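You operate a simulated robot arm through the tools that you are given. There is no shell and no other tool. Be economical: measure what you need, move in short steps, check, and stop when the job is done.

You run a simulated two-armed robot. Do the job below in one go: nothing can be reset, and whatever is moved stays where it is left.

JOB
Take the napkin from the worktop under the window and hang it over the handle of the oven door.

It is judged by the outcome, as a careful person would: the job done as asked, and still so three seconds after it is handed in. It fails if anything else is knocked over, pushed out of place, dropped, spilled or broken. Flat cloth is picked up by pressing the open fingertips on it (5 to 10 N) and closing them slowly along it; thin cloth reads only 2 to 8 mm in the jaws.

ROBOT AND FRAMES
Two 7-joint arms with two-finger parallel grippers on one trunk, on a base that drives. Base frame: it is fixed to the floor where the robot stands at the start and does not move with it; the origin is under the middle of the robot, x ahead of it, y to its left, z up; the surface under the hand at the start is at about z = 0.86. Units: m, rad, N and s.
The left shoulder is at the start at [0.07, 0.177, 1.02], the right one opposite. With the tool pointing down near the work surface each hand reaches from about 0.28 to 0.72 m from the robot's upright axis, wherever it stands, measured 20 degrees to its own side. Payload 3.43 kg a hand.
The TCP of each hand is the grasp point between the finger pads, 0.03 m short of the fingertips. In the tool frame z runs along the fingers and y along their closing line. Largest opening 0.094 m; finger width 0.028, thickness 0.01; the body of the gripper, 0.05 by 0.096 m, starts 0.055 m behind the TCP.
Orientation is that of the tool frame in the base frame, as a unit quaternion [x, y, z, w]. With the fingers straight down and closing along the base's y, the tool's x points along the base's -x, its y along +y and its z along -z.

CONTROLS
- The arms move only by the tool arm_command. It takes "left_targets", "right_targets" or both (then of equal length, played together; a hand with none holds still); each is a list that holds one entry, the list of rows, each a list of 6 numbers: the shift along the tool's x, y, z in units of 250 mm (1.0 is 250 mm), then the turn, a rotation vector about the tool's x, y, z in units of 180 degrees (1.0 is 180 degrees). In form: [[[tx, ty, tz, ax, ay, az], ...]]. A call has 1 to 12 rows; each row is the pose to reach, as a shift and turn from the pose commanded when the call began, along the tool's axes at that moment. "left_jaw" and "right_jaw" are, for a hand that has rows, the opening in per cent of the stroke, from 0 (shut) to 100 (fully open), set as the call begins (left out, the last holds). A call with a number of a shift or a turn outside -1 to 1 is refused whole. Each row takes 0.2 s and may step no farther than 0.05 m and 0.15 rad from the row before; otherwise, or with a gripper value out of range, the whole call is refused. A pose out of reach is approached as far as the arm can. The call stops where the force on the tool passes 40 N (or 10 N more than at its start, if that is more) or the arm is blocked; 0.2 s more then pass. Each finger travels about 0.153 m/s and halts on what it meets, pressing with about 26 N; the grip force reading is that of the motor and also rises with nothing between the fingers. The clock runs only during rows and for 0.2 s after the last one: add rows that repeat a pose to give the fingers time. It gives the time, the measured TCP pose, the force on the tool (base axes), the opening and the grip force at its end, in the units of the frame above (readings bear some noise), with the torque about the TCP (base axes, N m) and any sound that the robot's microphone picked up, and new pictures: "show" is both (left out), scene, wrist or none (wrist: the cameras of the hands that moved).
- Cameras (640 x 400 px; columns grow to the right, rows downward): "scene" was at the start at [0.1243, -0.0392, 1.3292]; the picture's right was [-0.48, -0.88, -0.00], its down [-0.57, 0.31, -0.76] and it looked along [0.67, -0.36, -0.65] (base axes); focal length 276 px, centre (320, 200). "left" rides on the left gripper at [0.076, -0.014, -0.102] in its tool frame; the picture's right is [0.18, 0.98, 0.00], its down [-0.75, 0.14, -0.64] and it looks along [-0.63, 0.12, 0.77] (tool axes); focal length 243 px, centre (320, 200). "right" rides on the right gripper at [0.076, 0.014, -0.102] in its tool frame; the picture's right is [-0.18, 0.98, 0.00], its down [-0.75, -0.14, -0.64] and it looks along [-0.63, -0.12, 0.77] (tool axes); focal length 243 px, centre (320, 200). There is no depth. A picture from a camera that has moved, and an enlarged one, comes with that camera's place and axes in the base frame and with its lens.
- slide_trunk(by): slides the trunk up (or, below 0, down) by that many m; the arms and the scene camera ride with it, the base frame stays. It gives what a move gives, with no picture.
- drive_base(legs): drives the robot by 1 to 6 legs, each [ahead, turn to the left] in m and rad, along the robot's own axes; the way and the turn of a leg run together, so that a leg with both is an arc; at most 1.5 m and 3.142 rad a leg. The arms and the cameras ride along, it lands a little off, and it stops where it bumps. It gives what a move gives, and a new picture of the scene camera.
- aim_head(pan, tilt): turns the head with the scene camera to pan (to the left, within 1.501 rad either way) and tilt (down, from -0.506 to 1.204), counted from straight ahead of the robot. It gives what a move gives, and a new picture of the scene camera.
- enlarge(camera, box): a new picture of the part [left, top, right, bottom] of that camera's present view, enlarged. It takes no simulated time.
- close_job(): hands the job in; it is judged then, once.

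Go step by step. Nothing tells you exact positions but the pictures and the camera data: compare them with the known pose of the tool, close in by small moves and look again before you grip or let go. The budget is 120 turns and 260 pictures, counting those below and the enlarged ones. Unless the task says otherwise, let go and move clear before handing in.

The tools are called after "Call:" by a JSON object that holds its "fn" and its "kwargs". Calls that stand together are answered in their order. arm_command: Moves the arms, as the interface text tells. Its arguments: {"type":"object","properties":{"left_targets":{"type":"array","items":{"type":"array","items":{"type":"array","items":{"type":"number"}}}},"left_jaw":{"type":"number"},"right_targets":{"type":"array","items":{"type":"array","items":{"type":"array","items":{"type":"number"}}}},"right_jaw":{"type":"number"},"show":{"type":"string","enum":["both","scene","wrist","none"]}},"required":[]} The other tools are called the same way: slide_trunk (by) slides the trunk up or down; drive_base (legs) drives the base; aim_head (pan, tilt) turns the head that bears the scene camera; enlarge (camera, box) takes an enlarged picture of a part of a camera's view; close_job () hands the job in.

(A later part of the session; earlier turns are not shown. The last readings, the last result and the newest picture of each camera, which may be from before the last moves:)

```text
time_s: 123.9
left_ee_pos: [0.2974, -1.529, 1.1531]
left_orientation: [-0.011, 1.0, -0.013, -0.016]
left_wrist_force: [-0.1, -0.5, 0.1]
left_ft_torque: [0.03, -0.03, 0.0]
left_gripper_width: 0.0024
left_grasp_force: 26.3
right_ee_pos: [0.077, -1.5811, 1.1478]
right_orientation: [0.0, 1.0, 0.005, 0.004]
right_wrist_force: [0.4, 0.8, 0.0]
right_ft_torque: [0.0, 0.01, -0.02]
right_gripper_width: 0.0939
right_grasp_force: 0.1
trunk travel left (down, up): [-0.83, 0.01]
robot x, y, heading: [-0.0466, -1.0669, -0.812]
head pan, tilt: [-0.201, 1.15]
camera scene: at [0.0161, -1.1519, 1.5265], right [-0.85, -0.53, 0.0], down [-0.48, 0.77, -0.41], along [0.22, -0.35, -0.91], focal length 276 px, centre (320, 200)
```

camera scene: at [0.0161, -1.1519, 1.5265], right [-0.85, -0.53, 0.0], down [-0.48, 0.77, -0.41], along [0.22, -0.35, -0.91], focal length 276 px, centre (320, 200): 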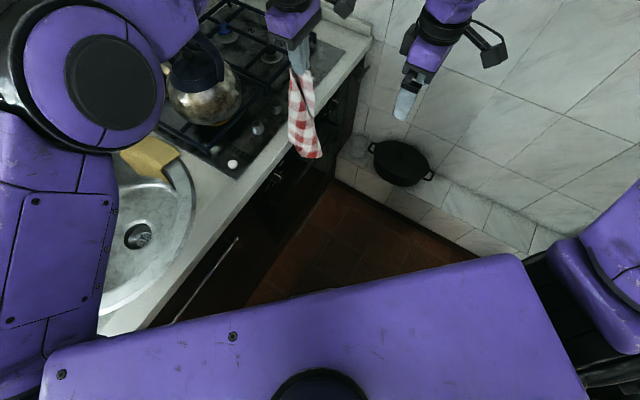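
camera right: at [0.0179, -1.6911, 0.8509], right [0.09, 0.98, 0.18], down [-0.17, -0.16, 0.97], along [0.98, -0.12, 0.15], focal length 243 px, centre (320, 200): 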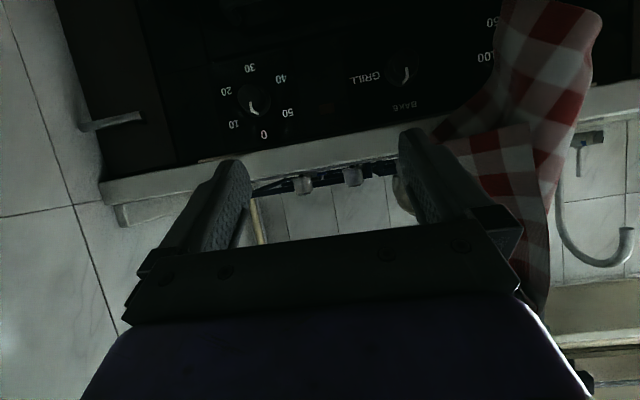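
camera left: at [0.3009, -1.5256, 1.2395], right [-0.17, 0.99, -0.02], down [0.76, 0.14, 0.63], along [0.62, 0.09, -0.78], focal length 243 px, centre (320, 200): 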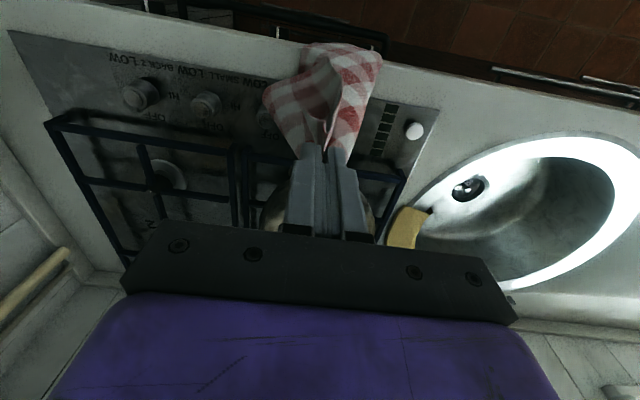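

Good positions. I tilt the right hand 60° and lower it in front of the cloth.

Call:
{"fn": "arm_command", "kwargs": {"right_targets": [[[-0.016, 0.03, 0.072, 0, -0.03, 0], [-0.032, 0.06, 0.144, 0, -0.06, 0], [-0.048, 0.09, 0.216, 0, -0.09, 0], [-0.064, 0.12, 0.288, 0, -0.12, 0], [-0.08, 0.15, 0.36, 0, -0.15, 0], [-0.096, 0.18, 0.432, 0, -0.18, 0], [-0.112, 0.21, 0.504, 0, -0.21, 0], [-0.128, 0.24, 0.576, 0, -0.24, 0], [-0.144, 0.27, 0.648, 0, -0.27, 0], [-0.16, 0.3, 0.72, 0, -0.3, 0], [-0.172, 0.324, 0.79, 0, -0.333, 0], [-0.172, 0.324, 0.79, 0, -0.333, 0]]], "show": "both"}}

```text
time_s: 126.5
left_ee_pos: [0.2968, -1.5277, 1.1522]
left_orientation: [-0.01, 1.0, -0.013, -0.016]
left_wrist_force: [-0.3, -0.1, 0.4]
left_ft_torque: [-0.04, 0.01, -0.03]
left_gripper_width: 0.0021
left_grasp_force: 26.6
right_ee_pos: [0.1211, -1.4985, 0.9513]
right_orientation: [0.003, 0.863, 0.004, 0.504]
right_wrist_force: [-0.6, -0.5, 0.7]
right_ft_torque: [0.0, 0.02, 0.02]
right_gripper_width: 0.0941
right_grasp_force: 0.0
trunk travel left (down, up): [-0.83, 0.01]
robot x, y, heading: [-0.0497, -1.0673, -0.809]
head pan, tilt: [-0.201, 1.15]
camera scene: at [0.0166, -1.1521, 1.5265], right [-0.85, -0.53, 0.0], down [-0.48, 0.77, -0.41], along [0.22, -0.35, -0.91], focal length 276 px, centre (320, 200)
camera right: at [-0.007, -1.4839, 0.9359], right [0.09, 0.98, 0.17], down [-0.19, -0.15, 0.97], along [0.98, -0.12, 0.17], focal length 243 px, centre (320, 200)
```

scene: 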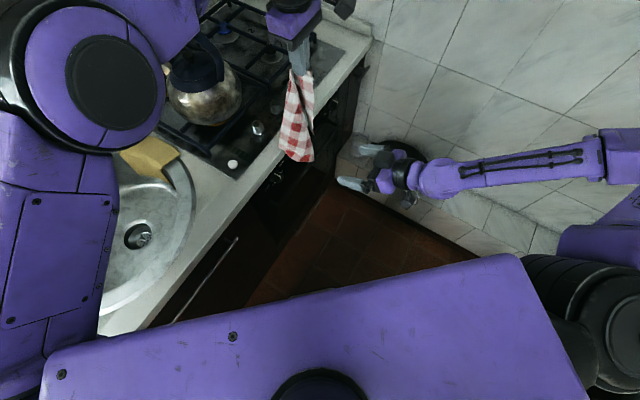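
right: 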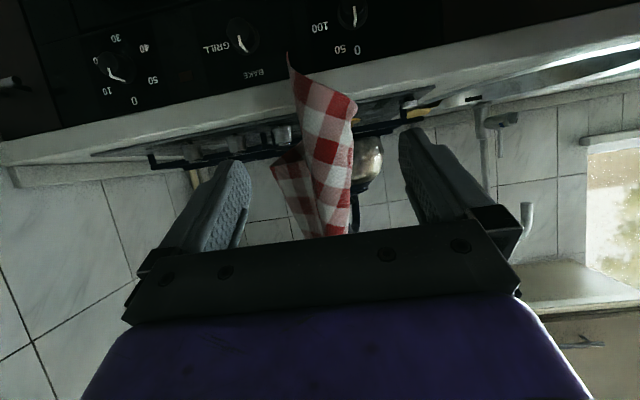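

The cloth's tail stands neatly between the right jaws (its view is upside down). I advance 13 cm along +x.

Call:
{"fn": "arm_command", "kwargs": {"right_targets": [[[-0.05, 0, 0.09, 0, 0, 0], [-0.1, 0, 0.18, 0, 0, 0], [-0.15, 0, 0.27, 0, 0, 0], [-0.2, 0, 0.36, 0, 0, 0], [-0.26, 0, 0.455, 0, 0, 0], [-0.26, 0, 0.455, 0, 0, 0]]], "show": "both"}}

Call:
{"fn": "enlarge", "kwargs": {"camera": "scene", "box": [240, 60, 400, 200]}}

```text
time_s: 127.9
left_ee_pos: [0.2951, -1.5284, 1.1538]
left_orientation: [-0.01, 1.0, -0.012, -0.015]
left_wrist_force: [-0.3, 0.3, -0.9]
left_ft_torque: [0.01, -0.02, -0.05]
left_gripper_width: 0.0019
left_grasp_force: 26.2
right_ee_pos: [0.2547, -1.5025, 0.9552]
right_orientation: [0.004, 0.864, 0.005, 0.504]
right_wrist_force: [0.2, 0.7, 0.1]
right_ft_torque: [-0.01, 0.01, 0.03]
right_gripper_width: 0.0939
right_grasp_force: 0.0
trunk travel left (down, up): [-0.83, 0.01]
robot x, y, heading: [-0.0504, -1.066, -0.807]
head pan, tilt: [-0.201, 1.15]
camera scene: at [0.0149, -1.1526, 1.5265], right [-0.85, -0.53, 0.0], down [-0.48, 0.77, -0.41], along [0.22, -0.35, -0.91], focal length 276 px, centre (320, 200)
camera right: at [0.1265, -1.4868, 0.9385], right [0.09, 0.98, 0.17], down [-0.19, -0.15, 0.97], along [0.98, -0.12, 0.17], focal length 243 px, centre (320, 200)
```

scene: 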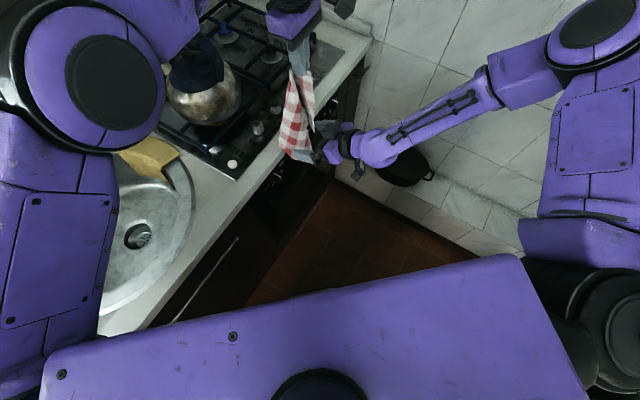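
right: 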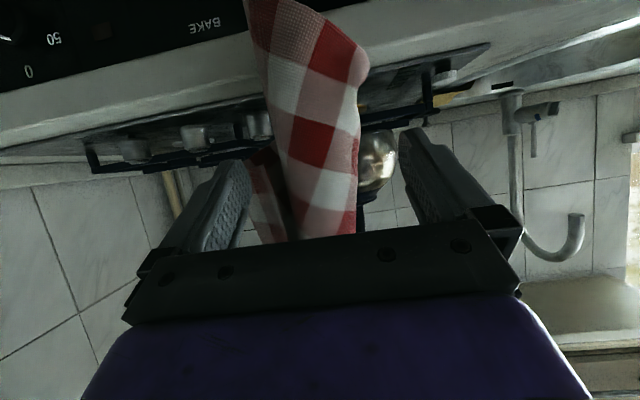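

```text
2.86 times, centred on (320, 130) of scene
camera zoom: at [0.0149, -1.1526, 1.5265], right [-0.85, -0.53, 0.0], down [-0.48, 0.77, -0.41], along [0.22, -0.35, -0.91], focal length 789 px, centre (320, 400)
```

zoom: 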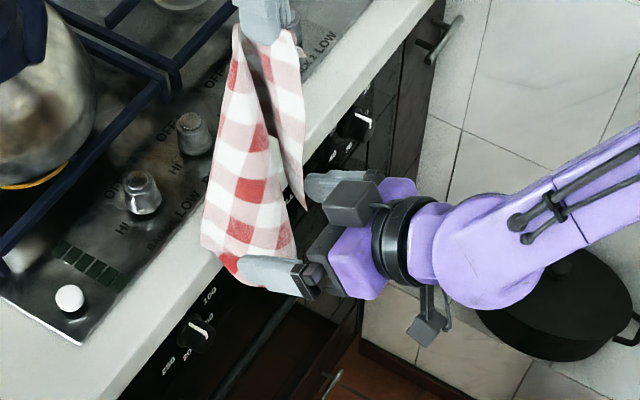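

The jaws straddle the cloth. I advance 2.5 cm more and close.

Call:
{"fn": "arm_command", "kwargs": {"right_targets": [[[-0.025, 0, 0.043, 0, 0, 0], [-0.05, 0, 0.087, 0, 0, 0], [-0.05, 0, 0.087, 0, 0, 0]]], "show": "none"}}

Call:
{"fn": "arm_command", "kwargs": {"right_targets": [[[0, 0, 0, 0, 0, 0], [0, 0, 0, 0, 0, 0], [0, 0, 0, 0, 0, 0], [0, 0, 0, 0, 0, 0], [0, 0, 0, 0, 0, 0]]], "right_jaw": 0, "show": "wrist"}}

Call:
{"fn": "enlarge", "kwargs": {"camera": "scene", "box": [240, 60, 400, 200]}}

```text
time_s: 128.7
left_ee_pos: [0.2958, -1.528, 1.1545]
left_orientation: [-0.01, 1.0, -0.012, -0.016]
left_wrist_force: [0.4, 0.5, 0.0]
left_ft_torque: [0.02, 0.01, -0.03]
left_gripper_width: 0.0019
left_grasp_force: 25.9
right_ee_pos: [0.2784, -1.4997, 0.9555]
right_orientation: [0.004, 0.864, 0.005, 0.503]
right_wrist_force: [0.2, 0.4, 0.0]
right_ft_torque: [-0.01, -0.03, 0.01]
right_gripper_width: 0.0938
right_grasp_force: 0.0
trunk travel left (down, up): [-0.83, 0.01]
robot x, y, heading: [-0.0477, -1.067, -0.806]
head pan, tilt: [-0.201, 1.15]
```

```text
time_s: 129.9
left_ee_pos: [0.2954, -1.5275, 1.1531]
left_orientation: [-0.009, 1.0, -0.013, -0.016]
left_wrist_force: [0.0, 0.3, 0.2]
left_ft_torque: [-0.01, -0.03, -0.03]
left_gripper_width: 0.0021
left_grasp_force: 25.9
right_ee_pos: [0.2777, -1.4998, 0.9548]
right_orientation: [0.003, 0.864, 0.005, 0.503]
right_wrist_force: [-0.5, 1.0, 0.3]
right_ft_torque: [-0.03, 0.0, 0.01]
right_gripper_width: 0.0068
right_grasp_force: 26.3
trunk travel left (down, up): [-0.83, 0.01]
robot x, y, heading: [-0.0509, -1.0664, -0.808]
head pan, tilt: [-0.201, 1.15]
camera right: at [0.1501, -1.4846, 0.939], right [0.09, 0.98, 0.17], down [-0.19, -0.15, 0.97], along [0.98, -0.12, 0.17], focal length 243 px, centre (320, 200)
```

right: 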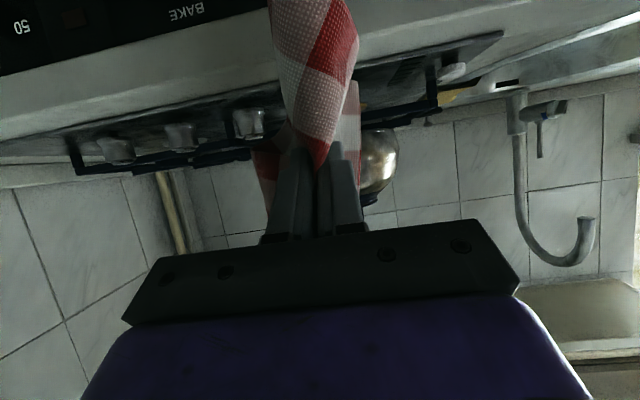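

```text
2.86 times, centred on (320, 130) of scene
camera zoom: at [0.016, -1.1525, 1.5265], right [-0.85, -0.53, 0.0], down [-0.48, 0.77, -0.41], along [0.22, -0.35, -0.91], focal length 789 px, centre (320, 400)
```

zoom: 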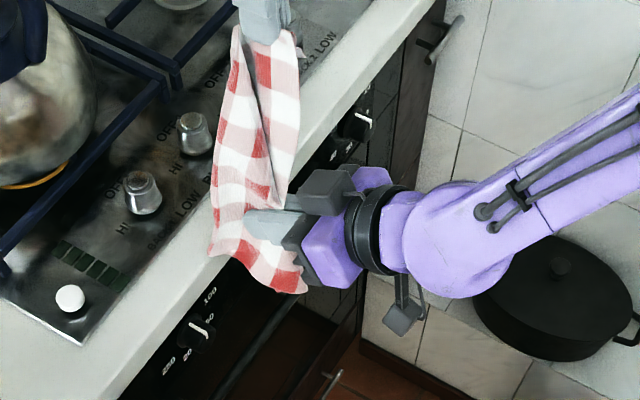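

Right pinches several layers (6.8 mm), but the tail spreads along x. I roll the right hand 90° about its fingers, so the tail spreads along the bar instead.

Call:
{"fn": "arm_command", "kwargs": {"right_targets": [[[0, 0, 0, 0, 0, -0.0455], [0, 0, 0, 0, 0, -0.091], [0, 0, 0, 0, 0, -0.1365], [0, 0, 0, 0, 0, -0.182], [0, 0, 0, 0, 0, -0.2275], [0, 0, 0, 0, 0, -0.273], [0, 0, 0, 0, 0, -0.3185], [0, 0, 0, 0, 0, -0.364], [0, 0, 0, 0, 0, -0.4095], [0, 0, 0, 0, 0, -0.455], [0, 0, 0, 0, 0, -0.5], [0, 0, 0, 0, 0, -0.5]]], "show": "both"}}

Call:
{"fn": "enlarge", "kwargs": {"camera": "scene", "box": [240, 60, 400, 200]}}

```text
time_s: 132.5
left_ee_pos: [0.2956, -1.526, 1.1495]
left_orientation: [-0.01, 1.0, -0.01, -0.016]
left_wrist_force: [-2.8, 8.5, -27.1]
left_ft_torque: [0.21, -0.02, -0.03]
left_gripper_width: 0.002
left_grasp_force: 25.7
right_ee_pos: [0.2795, -1.5011, 0.954]
right_orientation: [-0.608, 0.612, -0.355, 0.359]
right_wrist_force: [1.9, -7.7, 26.7]
right_ft_torque: [0.62, 0.07, -0.06]
right_gripper_width: 0.0081
right_grasp_force: 25.9
trunk travel left (down, up): [-0.83, 0.01]
robot x, y, heading: [-0.044, -1.0677, -0.805]
head pan, tilt: [-0.201, 1.15]
camera scene: at [0.016, -1.1527, 1.5265], right [-0.85, -0.53, 0.0], down [-0.48, 0.77, -0.41], along [0.22, -0.35, -0.91], focal length 276 px, centre (320, 200)
camera right: at [0.1813, -1.5779, 0.9905], right [-0.48, 0.19, -0.85], down [-0.49, 0.75, 0.44], along [0.73, 0.63, -0.27], focal length 243 px, centre (320, 200)
```

scene: 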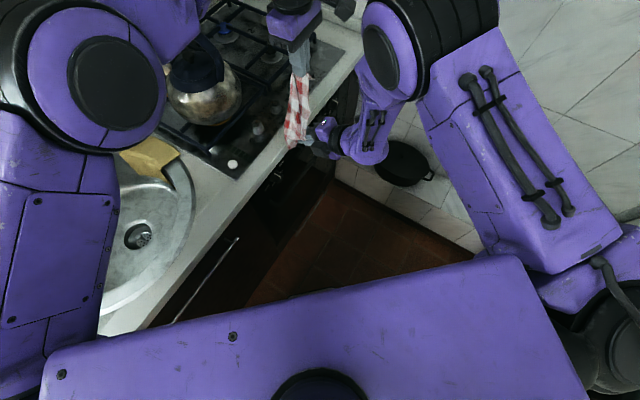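
right: 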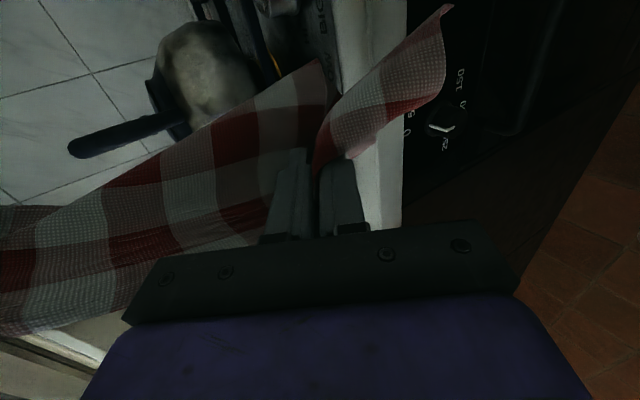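

```text
2.86 times, centred on (320, 130) of scene
camera zoom: at [0.016, -1.1527, 1.5265], right [-0.85, -0.53, 0.0], down [-0.48, 0.77, -0.41], along [0.22, -0.35, -0.91], focal length 789 px, centre (320, 400)
```

zoom: 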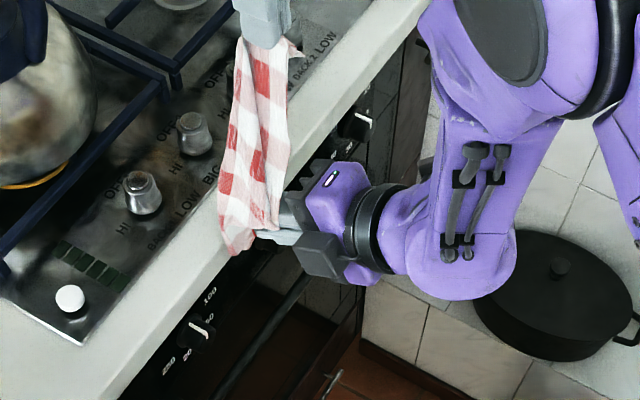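

The cloth is now taut between the hands (27 N); I ease the left hand down 4 cm to relax it.

Call:
{"fn": "arm_command", "kwargs": {"left_targets": [[[0, 0, 0.04, 0, 0, 0], [0, 0, 0.08, 0, 0, 0], [0, 0, 0.12, 0, 0, 0], [0, 0, 0.16, 0, 0, 0], [0, 0, 0.16, 0, 0, 0]]], "show": "none"}}

Call:
{"fn": "enlarge", "kwargs": {"camera": "right", "box": [240, 0, 500, 200]}}

Call:
{"fn": "enlarge", "kwargs": {"camera": "left", "box": [200, 0, 440, 170]}}

```text
time_s: 133.7
left_ee_pos: [0.2911, -1.5302, 1.1106]
left_orientation: [-0.006, 1.0, -0.011, -0.012]
left_wrist_force: [0.2, 0.5, 0.1]
left_ft_torque: [0.0, 0.02, 0.0]
left_gripper_width: 0.0024
left_grasp_force: 26.3
right_ee_pos: [0.2782, -1.5004, 0.9528]
right_orientation: [-0.608, 0.614, -0.352, 0.359]
right_wrist_force: [0.8, 0.1, 0.4]
right_ft_torque: [-0.01, 0.03, 0.01]
right_gripper_width: 0.0068
right_grasp_force: 25.8
trunk travel left (down, up): [-0.83, 0.01]
robot x, y, heading: [-0.0501, -1.0668, -0.809]
head pan, tilt: [-0.201, 1.15]
```

```text
2.00 times, centred on (370, 100) of right
camera zoom: at [0.1809, -1.5769, 0.9896], right [-0.48, 0.19, -0.85], down [-0.49, 0.75, 0.45], along [0.73, 0.63, -0.27], focal length 485 px, centre (220, 400)
```

zoom: 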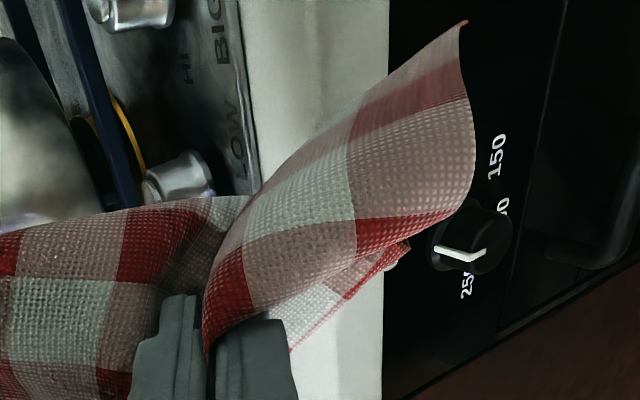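

```text
2.35 times, centred on (320, 85) of left
camera zoom: at [0.217, -1.5433, 1.2149], right [-0.2, 0.98, -0.02], down [0.77, 0.16, 0.62], along [0.61, 0.11, -0.78], focal length 571 px, centre (320, 471)
```

zoom: 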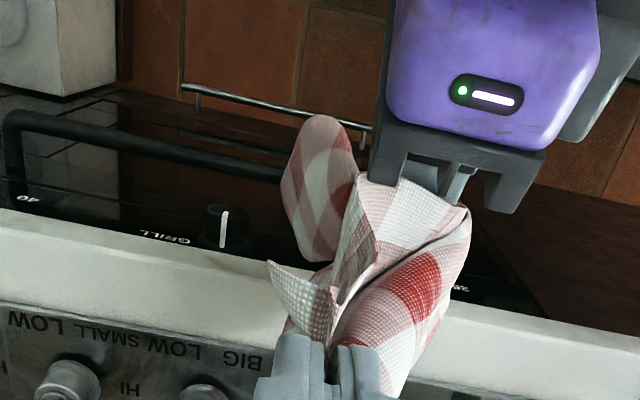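

I now lower both hands with the trunk by 16 cm, so the right fingertips come to about z=0.775 in front of the bar.

Call:
{"fn": "arm_command", "kwargs": {"left_targets": [[[0.03, 0, -0.02, 0, 0, 0], [0.04, 0, -0.04, 0, 0, 0], [0.04, 0, -0.04, 0, 0, 0]]], "right_targets": [[[0, -0.015, -0.025, 0, 0, 0], [0, -0.03, -0.05, 0, 0, 0], [0, -0.03, -0.05, 0, 0, 0]]], "show": "none"}}

Call:
{"fn": "slide_trunk", "kwargs": {"by": -0.1}}

Call:
{"fn": "enlarge", "kwargs": {"camera": "scene", "box": [220, 60, 420, 220]}}

```text
time_s: 134.5
left_ee_pos: [0.2814, -1.5301, 1.1168]
left_orientation: [-0.008, 1.0, -0.009, -0.015]
left_wrist_force: [0.5, 0.2, -1.0]
left_ft_torque: [0.0, 0.01, 0.0]
left_gripper_width: 0.0021
left_grasp_force: 25.7
right_ee_pos: [0.272, -1.5001, 0.9647]
right_orientation: [-0.607, 0.614, -0.354, 0.36]
right_wrist_force: [0.0, 0.2, 0.8]
right_ft_torque: [0.04, 0.01, 0.01]
right_gripper_width: 0.0066
right_grasp_force: 26.1
trunk travel left (down, up): [-0.83, 0.01]
robot x, y, heading: [-0.0474, -1.0668, -0.81]
head pan, tilt: [-0.201, 1.15]
```

```text
time_s: 135.9
left_ee_pos: [0.2809, -1.529, 1.0213]
left_orientation: [-0.007, 1.0, -0.011, -0.014]
left_wrist_force: [-0.8, -0.1, 0.3]
left_ft_torque: [0.02, 0.01, -0.01]
left_gripper_width: 0.0019
left_grasp_force: 25.9
right_ee_pos: [0.2719, -1.5012, 0.8659]
right_orientation: [-0.609, 0.613, -0.353, 0.359]
right_wrist_force: [0.3, -0.5, -0.2]
right_ft_torque: [0.01, 0.05, -0.02]
right_gripper_width: 0.0067
right_grasp_force: 26.3
trunk travel left (down, up): [-0.73, 0.11]
robot x, y, heading: [-0.0506, -1.0638, -0.811]
head pan, tilt: [-0.201, 1.15]
```

```text
2.50 times, centred on (320, 140) of scene
camera zoom: at [0.016, -1.1521, 1.4265], right [-0.85, -0.53, 0.0], down [-0.48, 0.77, -0.41], along [0.22, -0.35, -0.91], focal length 690 px, centre (320, 350)
```

zoom: 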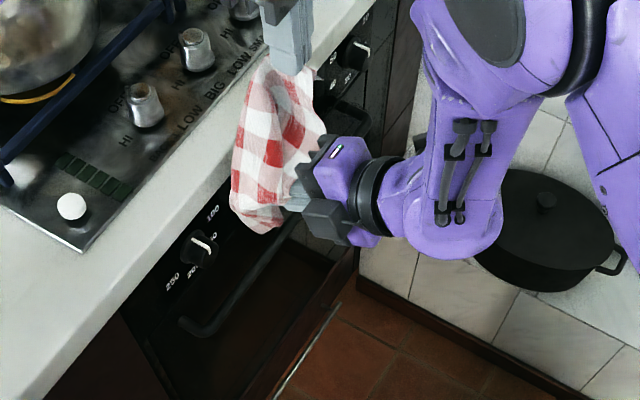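

Call:
{"fn": "slide_trunk", "kwargs": {"by": -0.07}}

Call:
{"fn": "enlarge", "kwargs": {"camera": "right", "box": [200, 0, 520, 250]}}

Call:
{"fn": "enlarge", "kwargs": {"camera": "left", "box": [200, 0, 440, 170]}}

```text
time_s: 136.9
left_ee_pos: [0.2821, -1.5304, 0.9526]
left_orientation: [-0.008, 1.0, -0.012, -0.014]
left_wrist_force: [-0.9, -0.1, 0.1]
left_ft_torque: [0.02, 0.0, -0.01]
left_gripper_width: 0.002
left_grasp_force: 25.8
right_ee_pos: [0.272, -1.5, 0.7951]
right_orientation: [-0.608, 0.614, -0.354, 0.359]
right_wrist_force: [0.3, -0.1, -0.7]
right_ft_torque: [0.01, -0.01, -0.02]
right_gripper_width: 0.0067
right_grasp_force: 25.9
trunk travel left (down, up): [-0.66, 0.18]
robot x, y, heading: [-0.0459, -1.0668, -0.812]
head pan, tilt: [-0.201, 1.15]
```

```text
1.60 times, centred on (360, 125) of right
camera zoom: at [0.1741, -1.5766, 0.8324], right [-0.48, 0.19, -0.85], down [-0.49, 0.75, 0.45], along [0.73, 0.63, -0.27], focal length 388 px, centre (256, 320)
```

zoom: 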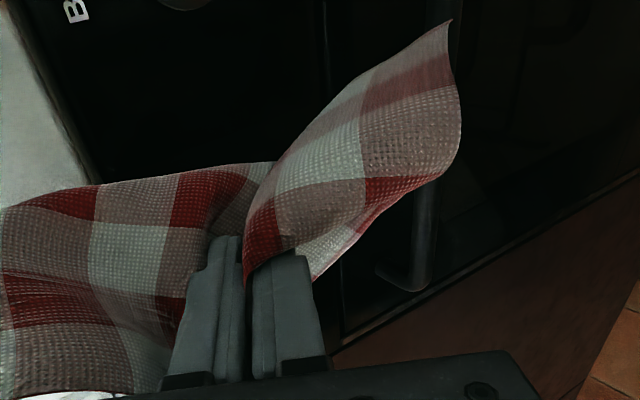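

```text
2.35 times, centred on (320, 85) of left
camera zoom: at [0.2086, -1.5424, 1.0572], right [-0.2, 0.98, -0.02], down [0.77, 0.17, 0.62], along [0.61, 0.11, -0.79], focal length 571 px, centre (320, 471)
```

zoom: 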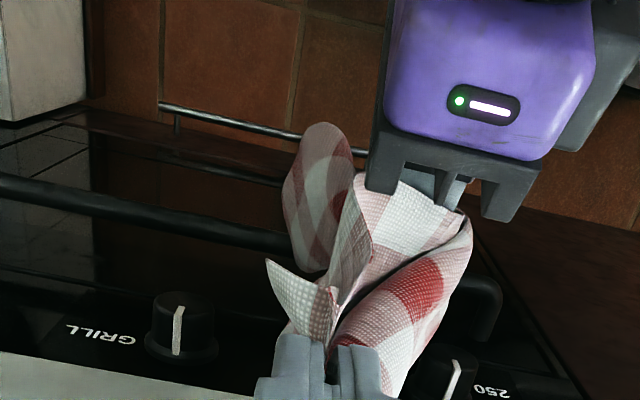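

The tail hangs just at bar height in front. I move the right hand forward 8 cm over the bar (under the counter lip), left following.

Call:
{"fn": "arm_command", "kwargs": {"left_targets": [[[-0.02, 0, 0, 0, 0, 0], [-0.04, 0, 0, 0, 0, 0], [-0.06, 0, 0, 0, 0, 0], [-0.08, 0, 0, 0, 0, 0], [-0.1, 0, 0, 0, 0, 0], [-0.12, 0, 0, 0, 0, 0], [-0.12, 0, 0, 0, 0, 0]]], "right_targets": [[[0, -0.056, 0.025, 0, 0, 0], [0, -0.08, 0.08, 0, 0, 0], [0, -0.11, 0.13, 0, 0, 0], [0, -0.14, 0.18, 0, 0, 0], [0, -0.165, 0.225, 0, 0, 0], [0, -0.188, 0.262, 0, 0, 0], [0, -0.188, 0.262, 0, 0, 0]]], "show": "none"}}

Call:
{"fn": "enlarge", "kwargs": {"camera": "right", "box": [200, 0, 520, 250]}}

Call:
{"fn": "enlarge", "kwargs": {"camera": "left", "box": [200, 0, 440, 170]}}

Call:
{"fn": "enlarge", "kwargs": {"camera": "scene", "box": [220, 60, 420, 220]}}

```text
time_s: 138.4
left_ee_pos: [0.3043, -1.5299, 0.9499]
left_orientation: [-0.004, 1.0, -0.011, -0.012]
left_wrist_force: [-0.2, 0.2, -0.8]
left_ft_torque: [0.04, 0.05, 0.03]
left_gripper_width: 0.0025
left_grasp_force: 26.4
right_ee_pos: [0.339, -1.5027, 0.799]
right_orientation: [-0.61, 0.619, -0.348, 0.351]
right_wrist_force: [-34.6, 2.4, 8.0]
right_ft_torque: [0.05, -0.17, 0.21]
right_gripper_width: 0.0066
right_grasp_force: 26.1
trunk travel left (down, up): [-0.66, 0.18]
robot x, y, heading: [-0.0469, -1.0669, -0.815]
head pan, tilt: [-0.201, 1.15]
stopped in row 7 (right hand): the force on the tool passed its limit at 43 N (the readings are from after the stop); the commanded pose is now the measured one
```

```text
1.60 times, centred on (360, 125) of right
camera zoom: at [0.2421, -1.5786, 0.8383], right [-0.5, 0.19, -0.84], down [-0.47, 0.75, 0.45], along [0.72, 0.63, -0.28], focal length 388 px, centre (256, 320)
```

zoom: 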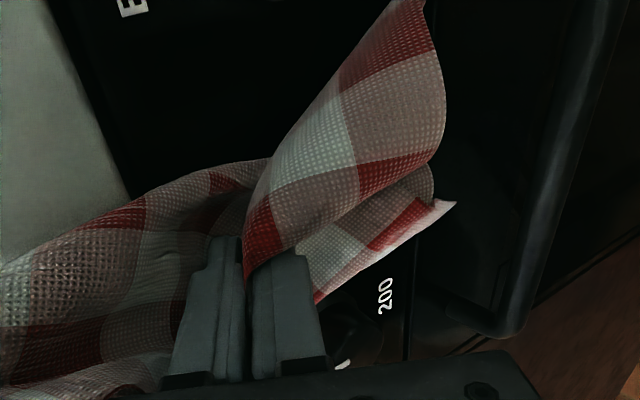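

```text
2.35 times, centred on (320, 85) of left
camera zoom: at [0.2306, -1.5425, 1.055], right [-0.19, 0.98, -0.02], down [0.77, 0.16, 0.62], along [0.61, 0.11, -0.78], focal length 571 px, centre (320, 471)
```

zoom: 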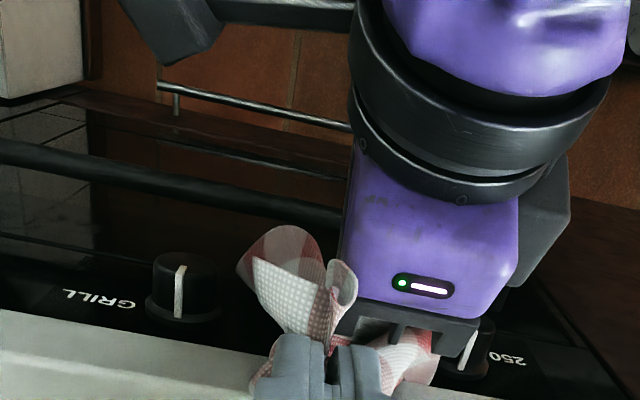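

```text
2.50 times, centred on (320, 140) of scene
camera zoom: at [0.0127, -1.1517, 1.3567], right [-0.85, -0.53, 0.0], down [-0.48, 0.78, -0.41], along [0.22, -0.35, -0.91], focal length 690 px, centre (320, 350)
```

zoom: 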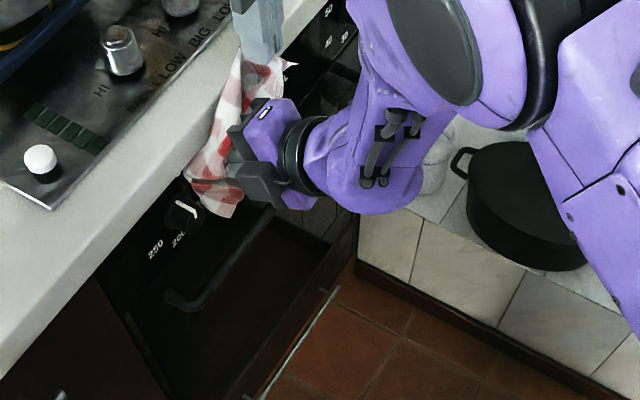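

The fingertips touched the oven panel (tip x≈0.365), and the tail is now past the bar on the door side. I back off 8 mm and lower with the trunk.

Call:
{"fn": "arm_command", "kwargs": {"right_targets": [[[0, 0.016, -0.028, 0, 0, 0], [0, 0.016, -0.028, 0, 0, 0]]], "show": "none"}}

Call:
{"fn": "slide_trunk", "kwargs": {"by": -0.06}}

Call:
{"fn": "enlarge", "kwargs": {"camera": "right", "box": [200, 0, 520, 250]}}

Call:
{"fn": "enlarge", "kwargs": {"camera": "left", "box": [200, 0, 440, 170]}}

Call:
{"fn": "enlarge", "kwargs": {"camera": "scene", "box": [200, 60, 400, 220]}}

```text
time_s: 139.0
left_ee_pos: [0.3055, -1.5302, 0.9507]
left_orientation: [-0.004, 1.0, -0.011, -0.012]
left_wrist_force: [-0.1, -0.2, -0.2]
left_ft_torque: [0.03, -0.05, 0.02]
left_gripper_width: 0.0023
left_grasp_force: 25.7
right_ee_pos: [0.3343, -1.5011, 0.8013]
right_orientation: [-0.61, 0.616, -0.351, 0.354]
right_wrist_force: [0.2, -0.2, 0.0]
right_ft_torque: [0.02, -0.01, -0.02]
right_gripper_width: 0.0066
right_grasp_force: 26.5
trunk travel left (down, up): [-0.66, 0.18]
robot x, y, heading: [-0.05, -1.0664, -0.814]
head pan, tilt: [-0.201, 1.15]
```

```text
time_s: 140.0
left_ee_pos: [0.3056, -1.5302, 0.8894]
left_orientation: [-0.003, 1.0, -0.01, -0.011]
left_wrist_force: [-0.2, -0.1, -1.4]
left_ft_torque: [0.03, -0.03, -0.01]
left_gripper_width: 0.0021
left_grasp_force: 26.1
right_ee_pos: [0.3355, -1.5027, 0.7412]
right_orientation: [-0.61, 0.616, -0.351, 0.354]
right_wrist_force: [0.4, 0.0, -0.3]
right_ft_torque: [-0.03, -0.01, 0.0]
right_gripper_width: 0.0064
right_grasp_force: 26.1
trunk travel left (down, up): [-0.6, 0.24]
robot x, y, heading: [-0.0529, -1.071, -0.818]
head pan, tilt: [-0.201, 1.15]
```

```text
1.60 times, centred on (360, 125) of right
camera zoom: at [0.2379, -1.5774, 0.7787], right [-0.5, 0.19, -0.85], down [-0.48, 0.75, 0.45], along [0.72, 0.63, -0.28], focal length 388 px, centre (256, 320)
```

zoom: 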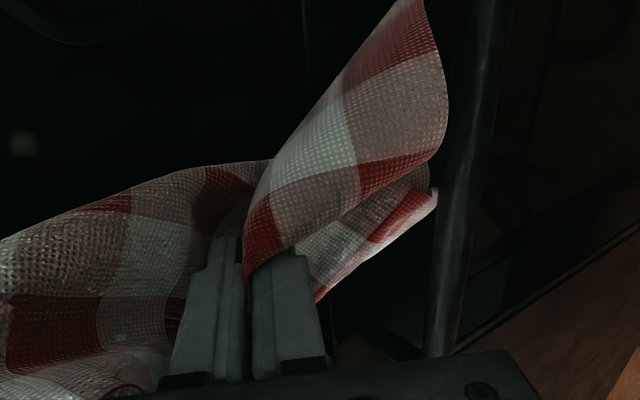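

```text
2.35 times, centred on (320, 85) of left
camera zoom: at [0.2325, -1.5426, 0.9945], right [-0.19, 0.98, -0.02], down [0.77, 0.16, 0.62], along [0.61, 0.11, -0.78], focal length 571 px, centre (320, 471)
```

zoom: 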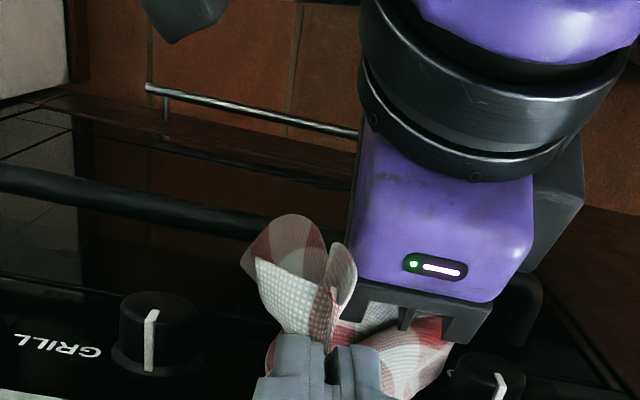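

```text
2.50 times, centred on (300, 140) of scene
camera zoom: at [0.0151, -1.1521, 1.2965], right [-0.85, -0.53, 0.0], down [-0.48, 0.78, -0.41], along [0.22, -0.35, -0.91], focal length 690 px, centre (370, 350)
```

zoom: 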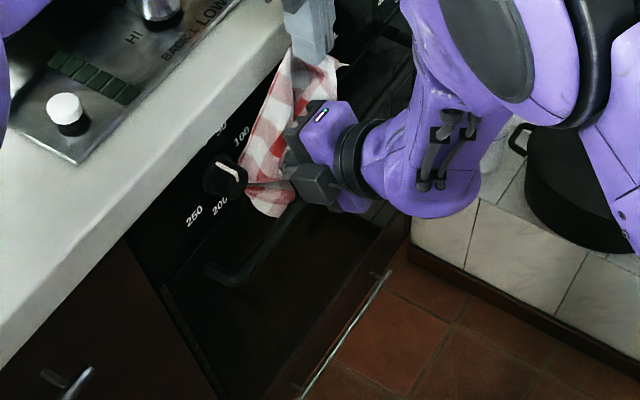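

The tail's end is caught on top of the bar because the cloth sits 3 cm deep in the jaws. I back out, then re-grip the bundle only by its room-side edge so that most of it hangs beyond the fingertips.

Call:
{"fn": "slide_trunk", "kwargs": {"by": 0.06}}

Call:
{"fn": "arm_command", "kwargs": {"left_targets": [[[0.03, 0, 0, 0, 0, 0], [0.06, 0, 0, 0, 0, 0], [0.09, 0, 0, 0, 0, 0], [0.12, 0, 0, 0, 0, 0], [0.12, 0, 0, 0, 0, 0]]], "right_targets": [[[0, 0.04, -0.07, 0, 0, 0], [0, 0.08, -0.14, 0, 0, 0], [0, 0.12, -0.21, 0, 0, 0], [0, 0.14, -0.24, 0, 0, 0], [0, 0.14, -0.24, 0, 0, 0]]], "show": "none"}}

Call:
{"fn": "slide_trunk", "kwargs": {"by": 0.12}}

Call:
{"fn": "arm_command", "kwargs": {"right_targets": [[[0, 0, 0, 0, 0, 0.0455], [0, 0, 0, 0, 0, 0.091], [0, 0, 0, 0, 0, 0.1365], [0, 0, 0, 0, 0, 0.182], [0, 0, 0, 0, 0, 0.2275], [0, 0, 0, 0, 0, 0.273], [0, 0, 0, 0, 0, 0.3185], [0, 0, 0, 0, 0, 0.364], [0, 0, 0, 0, 0, 0.4095], [0, 0, 0, 0, 0, 0.455], [0, 0, 0, 0, 0, 0.5], [0, 0, 0, 0, 0, 0.5]]], "show": "both"}}

```text
time_s: 141.0
left_ee_pos: [0.3061, -1.5306, 0.9496]
left_orientation: [-0.004, 1.0, -0.01, -0.013]
left_wrist_force: [0.2, 0.0, 0.4]
left_ft_torque: [0.01, -0.06, 0.03]
left_gripper_width: 0.0021
left_grasp_force: 26.1
right_ee_pos: [0.3345, -1.501, 0.7996]
right_orientation: [-0.611, 0.617, -0.349, 0.354]
right_wrist_force: [-0.7, -0.4, -0.2]
right_ft_torque: [0.01, 0.03, 0.0]
right_gripper_width: 0.0068
right_grasp_force: 26.0
trunk travel left (down, up): [-0.66, 0.18]
robot x, y, heading: [-0.051, -1.068, -0.822]
head pan, tilt: [-0.201, 1.15]
```

```text
time_s: 142.2
left_ee_pos: [0.2843, -1.5283, 0.9478]
left_orientation: [-0.011, 1.0, -0.01, -0.017]
left_wrist_force: [0.1, 0.2, 0.2]
left_ft_torque: [0.01, 0.0, -0.01]
left_gripper_width: 0.0021
left_grasp_force: 26.2
right_ee_pos: [0.2669, -1.5021, 0.801]
right_orientation: [-0.61, 0.616, -0.35, 0.355]
right_wrist_force: [1.2, -0.1, -0.8]
right_ft_torque: [0.0, -0.01, -0.03]
right_gripper_width: 0.0068
right_grasp_force: 25.7
trunk travel left (down, up): [-0.66, 0.18]
robot x, y, heading: [-0.0512, -1.0685, -0.816]
head pan, tilt: [-0.201, 1.15]
```

```text
time_s: 143.7
left_ee_pos: [0.283, -1.5304, 1.0721]
left_orientation: [-0.012, 1.0, -0.013, -0.017]
left_wrist_force: [0.2, 1.0, -0.1]
left_ft_torque: [0.01, 0.01, -0.03]
left_gripper_width: 0.0021
left_grasp_force: 26.2
right_ee_pos: [0.2656, -1.5029, 0.9191]
right_orientation: [-0.61, 0.618, -0.349, 0.353]
right_wrist_force: [0.8, 0.0, 0.1]
right_ft_torque: [0.01, -0.04, 0.01]
right_gripper_width: 0.0068
right_grasp_force: 25.9
trunk travel left (down, up): [-0.78, 0.06]
robot x, y, heading: [-0.0485, -1.0657, -0.823]
head pan, tilt: [-0.201, 1.15]
```

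```text
time_s: 146.3
left_ee_pos: [0.2853, -1.5292, 1.0735]
left_orientation: [-0.012, 1.0, -0.015, -0.016]
left_wrist_force: [0.3, 0.0, 0.6]
left_ft_torque: [0.01, -0.02, 0.0]
left_gripper_width: 0.0019
left_grasp_force: 25.5
right_ee_pos: [0.2661, -1.5025, 0.9201]
right_orientation: [0.005, 0.868, 0.003, 0.497]
right_wrist_force: [-0.7, 0.1, -0.2]
right_ft_torque: [0.0, 0.02, 0.0]
right_gripper_width: 0.0067
right_grasp_force: 25.8
trunk travel left (down, up): [-0.78, 0.06]
robot x, y, heading: [-0.0501, -1.0646, -0.816]
head pan, tilt: [-0.201, 1.15]
camera scene: at [0.0156, -1.1522, 1.4765], right [-0.85, -0.53, 0.0], down [-0.48, 0.78, -0.41], along [0.22, -0.35, -0.91], focal length 276 px, centre (320, 200)
camera right: at [0.1375, -1.4864, 0.9055], right [0.1, 0.98, 0.17], down [-0.17, -0.15, 0.97], along [0.98, -0.13, 0.16], focal length 243 px, centre (320, 200)
```

scene: 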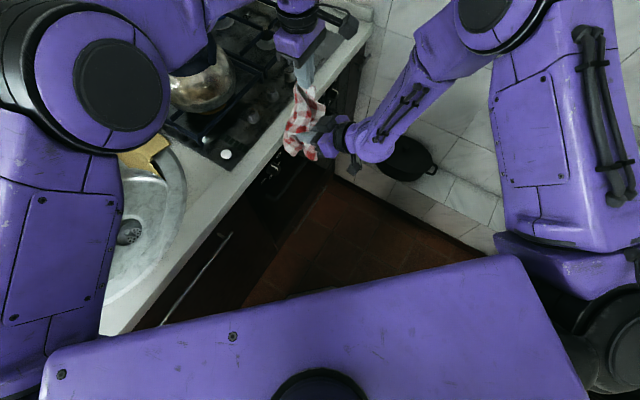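
right: 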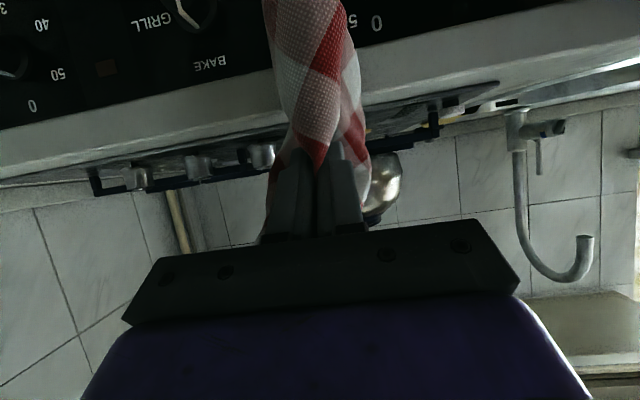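

I open the right jaw, let the cloth hang, retreat 2.5 cm and look before closing again.

Call:
{"fn": "arm_command", "kwargs": {"left_targets": [[[0, 0, 0, 0, 0, 0], [0, 0, 0, 0, 0, 0], [0, 0, -0.04, 0, 0, 0], [0, 0, -0.08, 0, 0, 0], [0, 0, -0.1, 0, 0, 0], [0, 0, -0.1, 0, 0, 0]]], "right_targets": [[[0, 0, 0, 0, 0, 0], [0, 0, 0, 0, 0, 0], [0.02, 0, -0.03, 0, 0, 0], [0.05, 0, -0.086, 0, 0, 0], [0.05, 0, -0.086, 0, 0, 0], [0.05, 0, -0.086, 0, 0, 0]]], "right_jaw": 80, "show": "none"}}

Call:
{"fn": "enlarge", "kwargs": {"camera": "left", "box": [200, 0, 440, 170]}}

Call:
{"fn": "enlarge", "kwargs": {"camera": "right", "box": [180, 0, 480, 240]}}

Call:
{"fn": "enlarge", "kwargs": {"camera": "scene", "box": [240, 60, 400, 200]}}

```text
time_s: 147.7
left_ee_pos: [0.2874, -1.5272, 1.0912]
left_orientation: [-0.014, 1.0, -0.01, -0.02]
left_wrist_force: [-0.4, 0.5, -1.1]
left_ft_torque: [0.04, 0.01, 0.01]
left_gripper_width: 0.0022
left_grasp_force: 25.9
right_ee_pos: [0.2427, -1.5021, 0.9197]
right_orientation: [0.005, 0.868, 0.002, 0.497]
right_wrist_force: [-0.3, 0.0, 0.6]
right_ft_torque: [-0.04, 0.0, 0.01]
right_gripper_width: 0.0753
right_grasp_force: 0.0
trunk travel left (down, up): [-0.78, 0.06]
robot x, y, heading: [-0.0479, -1.0684, -0.818]
head pan, tilt: [-0.201, 1.15]
```

```text
2.35 times, centred on (320, 85) of left
camera zoom: at [0.2163, -1.5412, 1.198], right [-0.21, 0.98, -0.01], down [0.77, 0.17, 0.61], along [0.6, 0.12, -0.79], focal length 571 px, centre (320, 471)
```

zoom: 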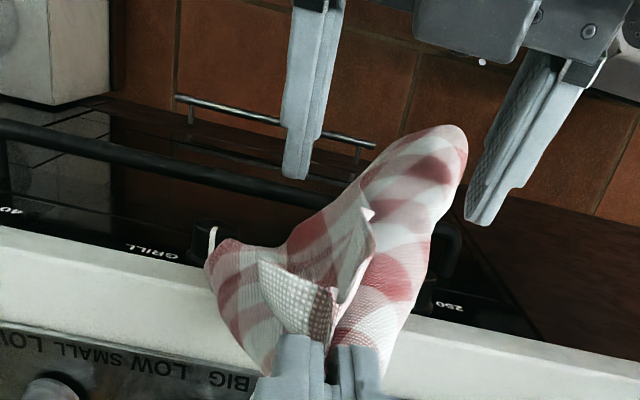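

```text
1.67 times, centred on (330, 120) of right
camera zoom: at [0.114, -1.4868, 0.9056], right [0.1, 0.98, 0.17], down [-0.17, -0.15, 0.97], along [0.98, -0.12, 0.16], focal length 404 px, centre (303, 333)
```

zoom: 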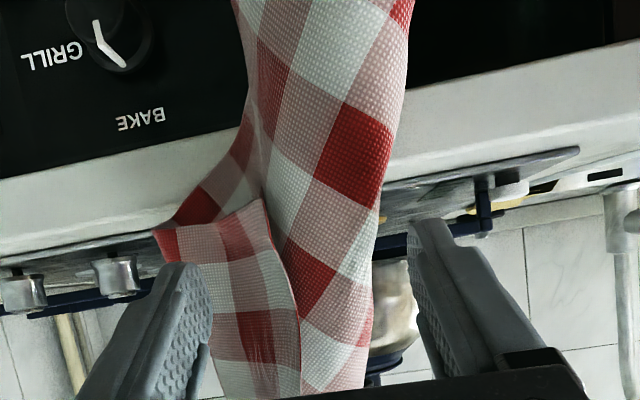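

```text
2.86 times, centred on (320, 130) of scene
camera zoom: at [0.0154, -1.1525, 1.4765], right [-0.85, -0.53, 0.0], down [-0.48, 0.78, -0.41], along [0.22, -0.35, -0.91], focal length 789 px, centre (320, 400)
```

zoom: 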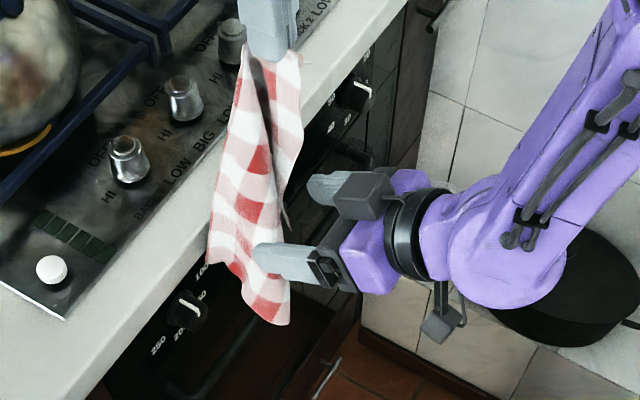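

Good view: the main roll is between the jaws. I lower the right hand 3 cm and close on its room-side edge.

Call:
{"fn": "arm_command", "kwargs": {"right_targets": [[[0.05, 0, 0.03, 0, 0, 0], [0.104, 0, 0.06, 0, 0, 0], [0.104, 0, 0.06, 0, 0, 0]]], "show": "none"}}

Call:
{"fn": "arm_command", "kwargs": {"right_targets": [[[0, 0, 0, 0, 0, 0], [0, 0, 0, 0, 0, 0], [0, 0, 0, 0, 0, 0], [0, 0, 0, 0, 0, 0], [0, 0, 0, 0, 0, 0]]], "right_jaw": 0, "show": "none"}}

Call:
{"fn": "enlarge", "kwargs": {"camera": "left", "box": [200, 0, 440, 170]}}

Call:
{"fn": "enlarge", "kwargs": {"camera": "right", "box": [180, 0, 480, 240]}}

Call:
{"fn": "enlarge", "kwargs": {"camera": "scene", "box": [240, 60, 400, 200]}}

```text
time_s: 148.5
left_ee_pos: [0.2867, -1.5271, 1.0957]
left_orientation: [-0.013, 1.0, -0.012, -0.02]
left_wrist_force: [-0.8, 0.7, 0.1]
left_ft_torque: [0.0, 0.01, 0.01]
left_gripper_width: 0.0021
left_grasp_force: 25.7
right_ee_pos: [0.2399, -1.503, 0.8906]
right_orientation: [0.004, 0.868, 0.003, 0.497]
right_wrist_force: [-1.3, -1.0, -0.1]
right_ft_torque: [-0.04, 0.02, 0.02]
right_gripper_width: 0.0753
right_grasp_force: 0.1
trunk travel left (down, up): [-0.78, 0.06]
robot x, y, heading: [-0.0497, -1.0646, -0.813]
head pan, tilt: [-0.201, 1.15]
```

```text
time_s: 149.7
left_ee_pos: [0.2872, -1.5295, 1.098]
left_orientation: [-0.013, 1.0, -0.014, -0.02]
left_wrist_force: [0.0, -0.2, -0.4]
left_ft_torque: [0.01, 0.0, 0.02]
left_gripper_width: 0.002
left_grasp_force: 26.3
right_ee_pos: [0.2391, -1.5017, 0.8899]
right_orientation: [0.004, 0.868, 0.003, 0.497]
right_wrist_force: [-0.1, 1.0, 0.3]
right_ft_torque: [0.03, 0.02, 0.03]
right_gripper_width: 0.002
right_grasp_force: 26.3
trunk travel left (down, up): [-0.78, 0.06]
robot x, y, heading: [-0.0494, -1.0639, -0.814]
head pan, tilt: [-0.201, 1.15]
```

```text
2.35 times, centred on (320, 85) of left
camera zoom: at [0.2161, -1.5411, 1.2035], right [-0.21, 0.98, -0.02], down [0.77, 0.18, 0.61], along [0.6, 0.11, -0.79], focal length 571 px, centre (320, 471)
```

zoom: 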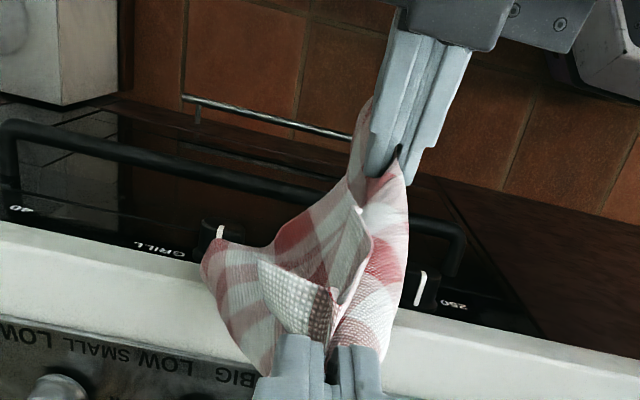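

```text
1.67 times, centred on (330, 120) of right
camera zoom: at [0.1118, -1.4877, 0.8752], right [0.1, 0.98, 0.17], down [-0.17, -0.15, 0.97], along [0.98, -0.12, 0.16], focal length 404 px, centre (303, 333)
```

zoom: 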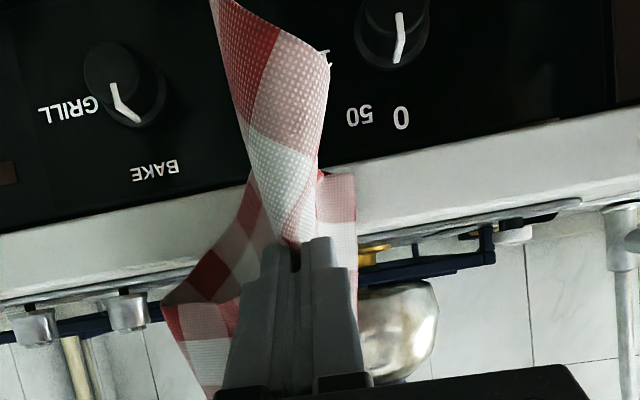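

```text
2.86 times, centred on (320, 130) of scene
camera zoom: at [0.0154, -1.1524, 1.4765], right [-0.85, -0.53, 0.0], down [-0.48, 0.78, -0.41], along [0.22, -0.35, -0.91], focal length 789 px, centre (320, 400)
```

zoom: 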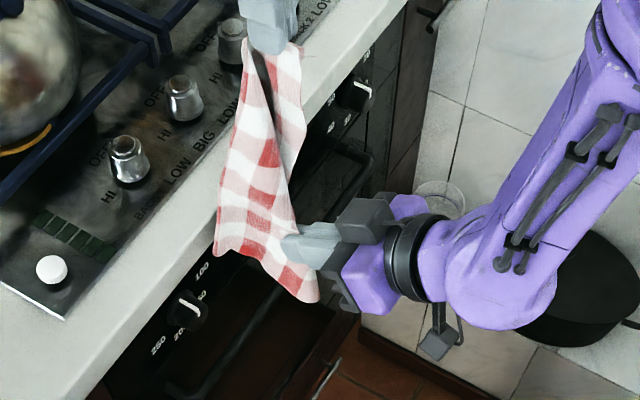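

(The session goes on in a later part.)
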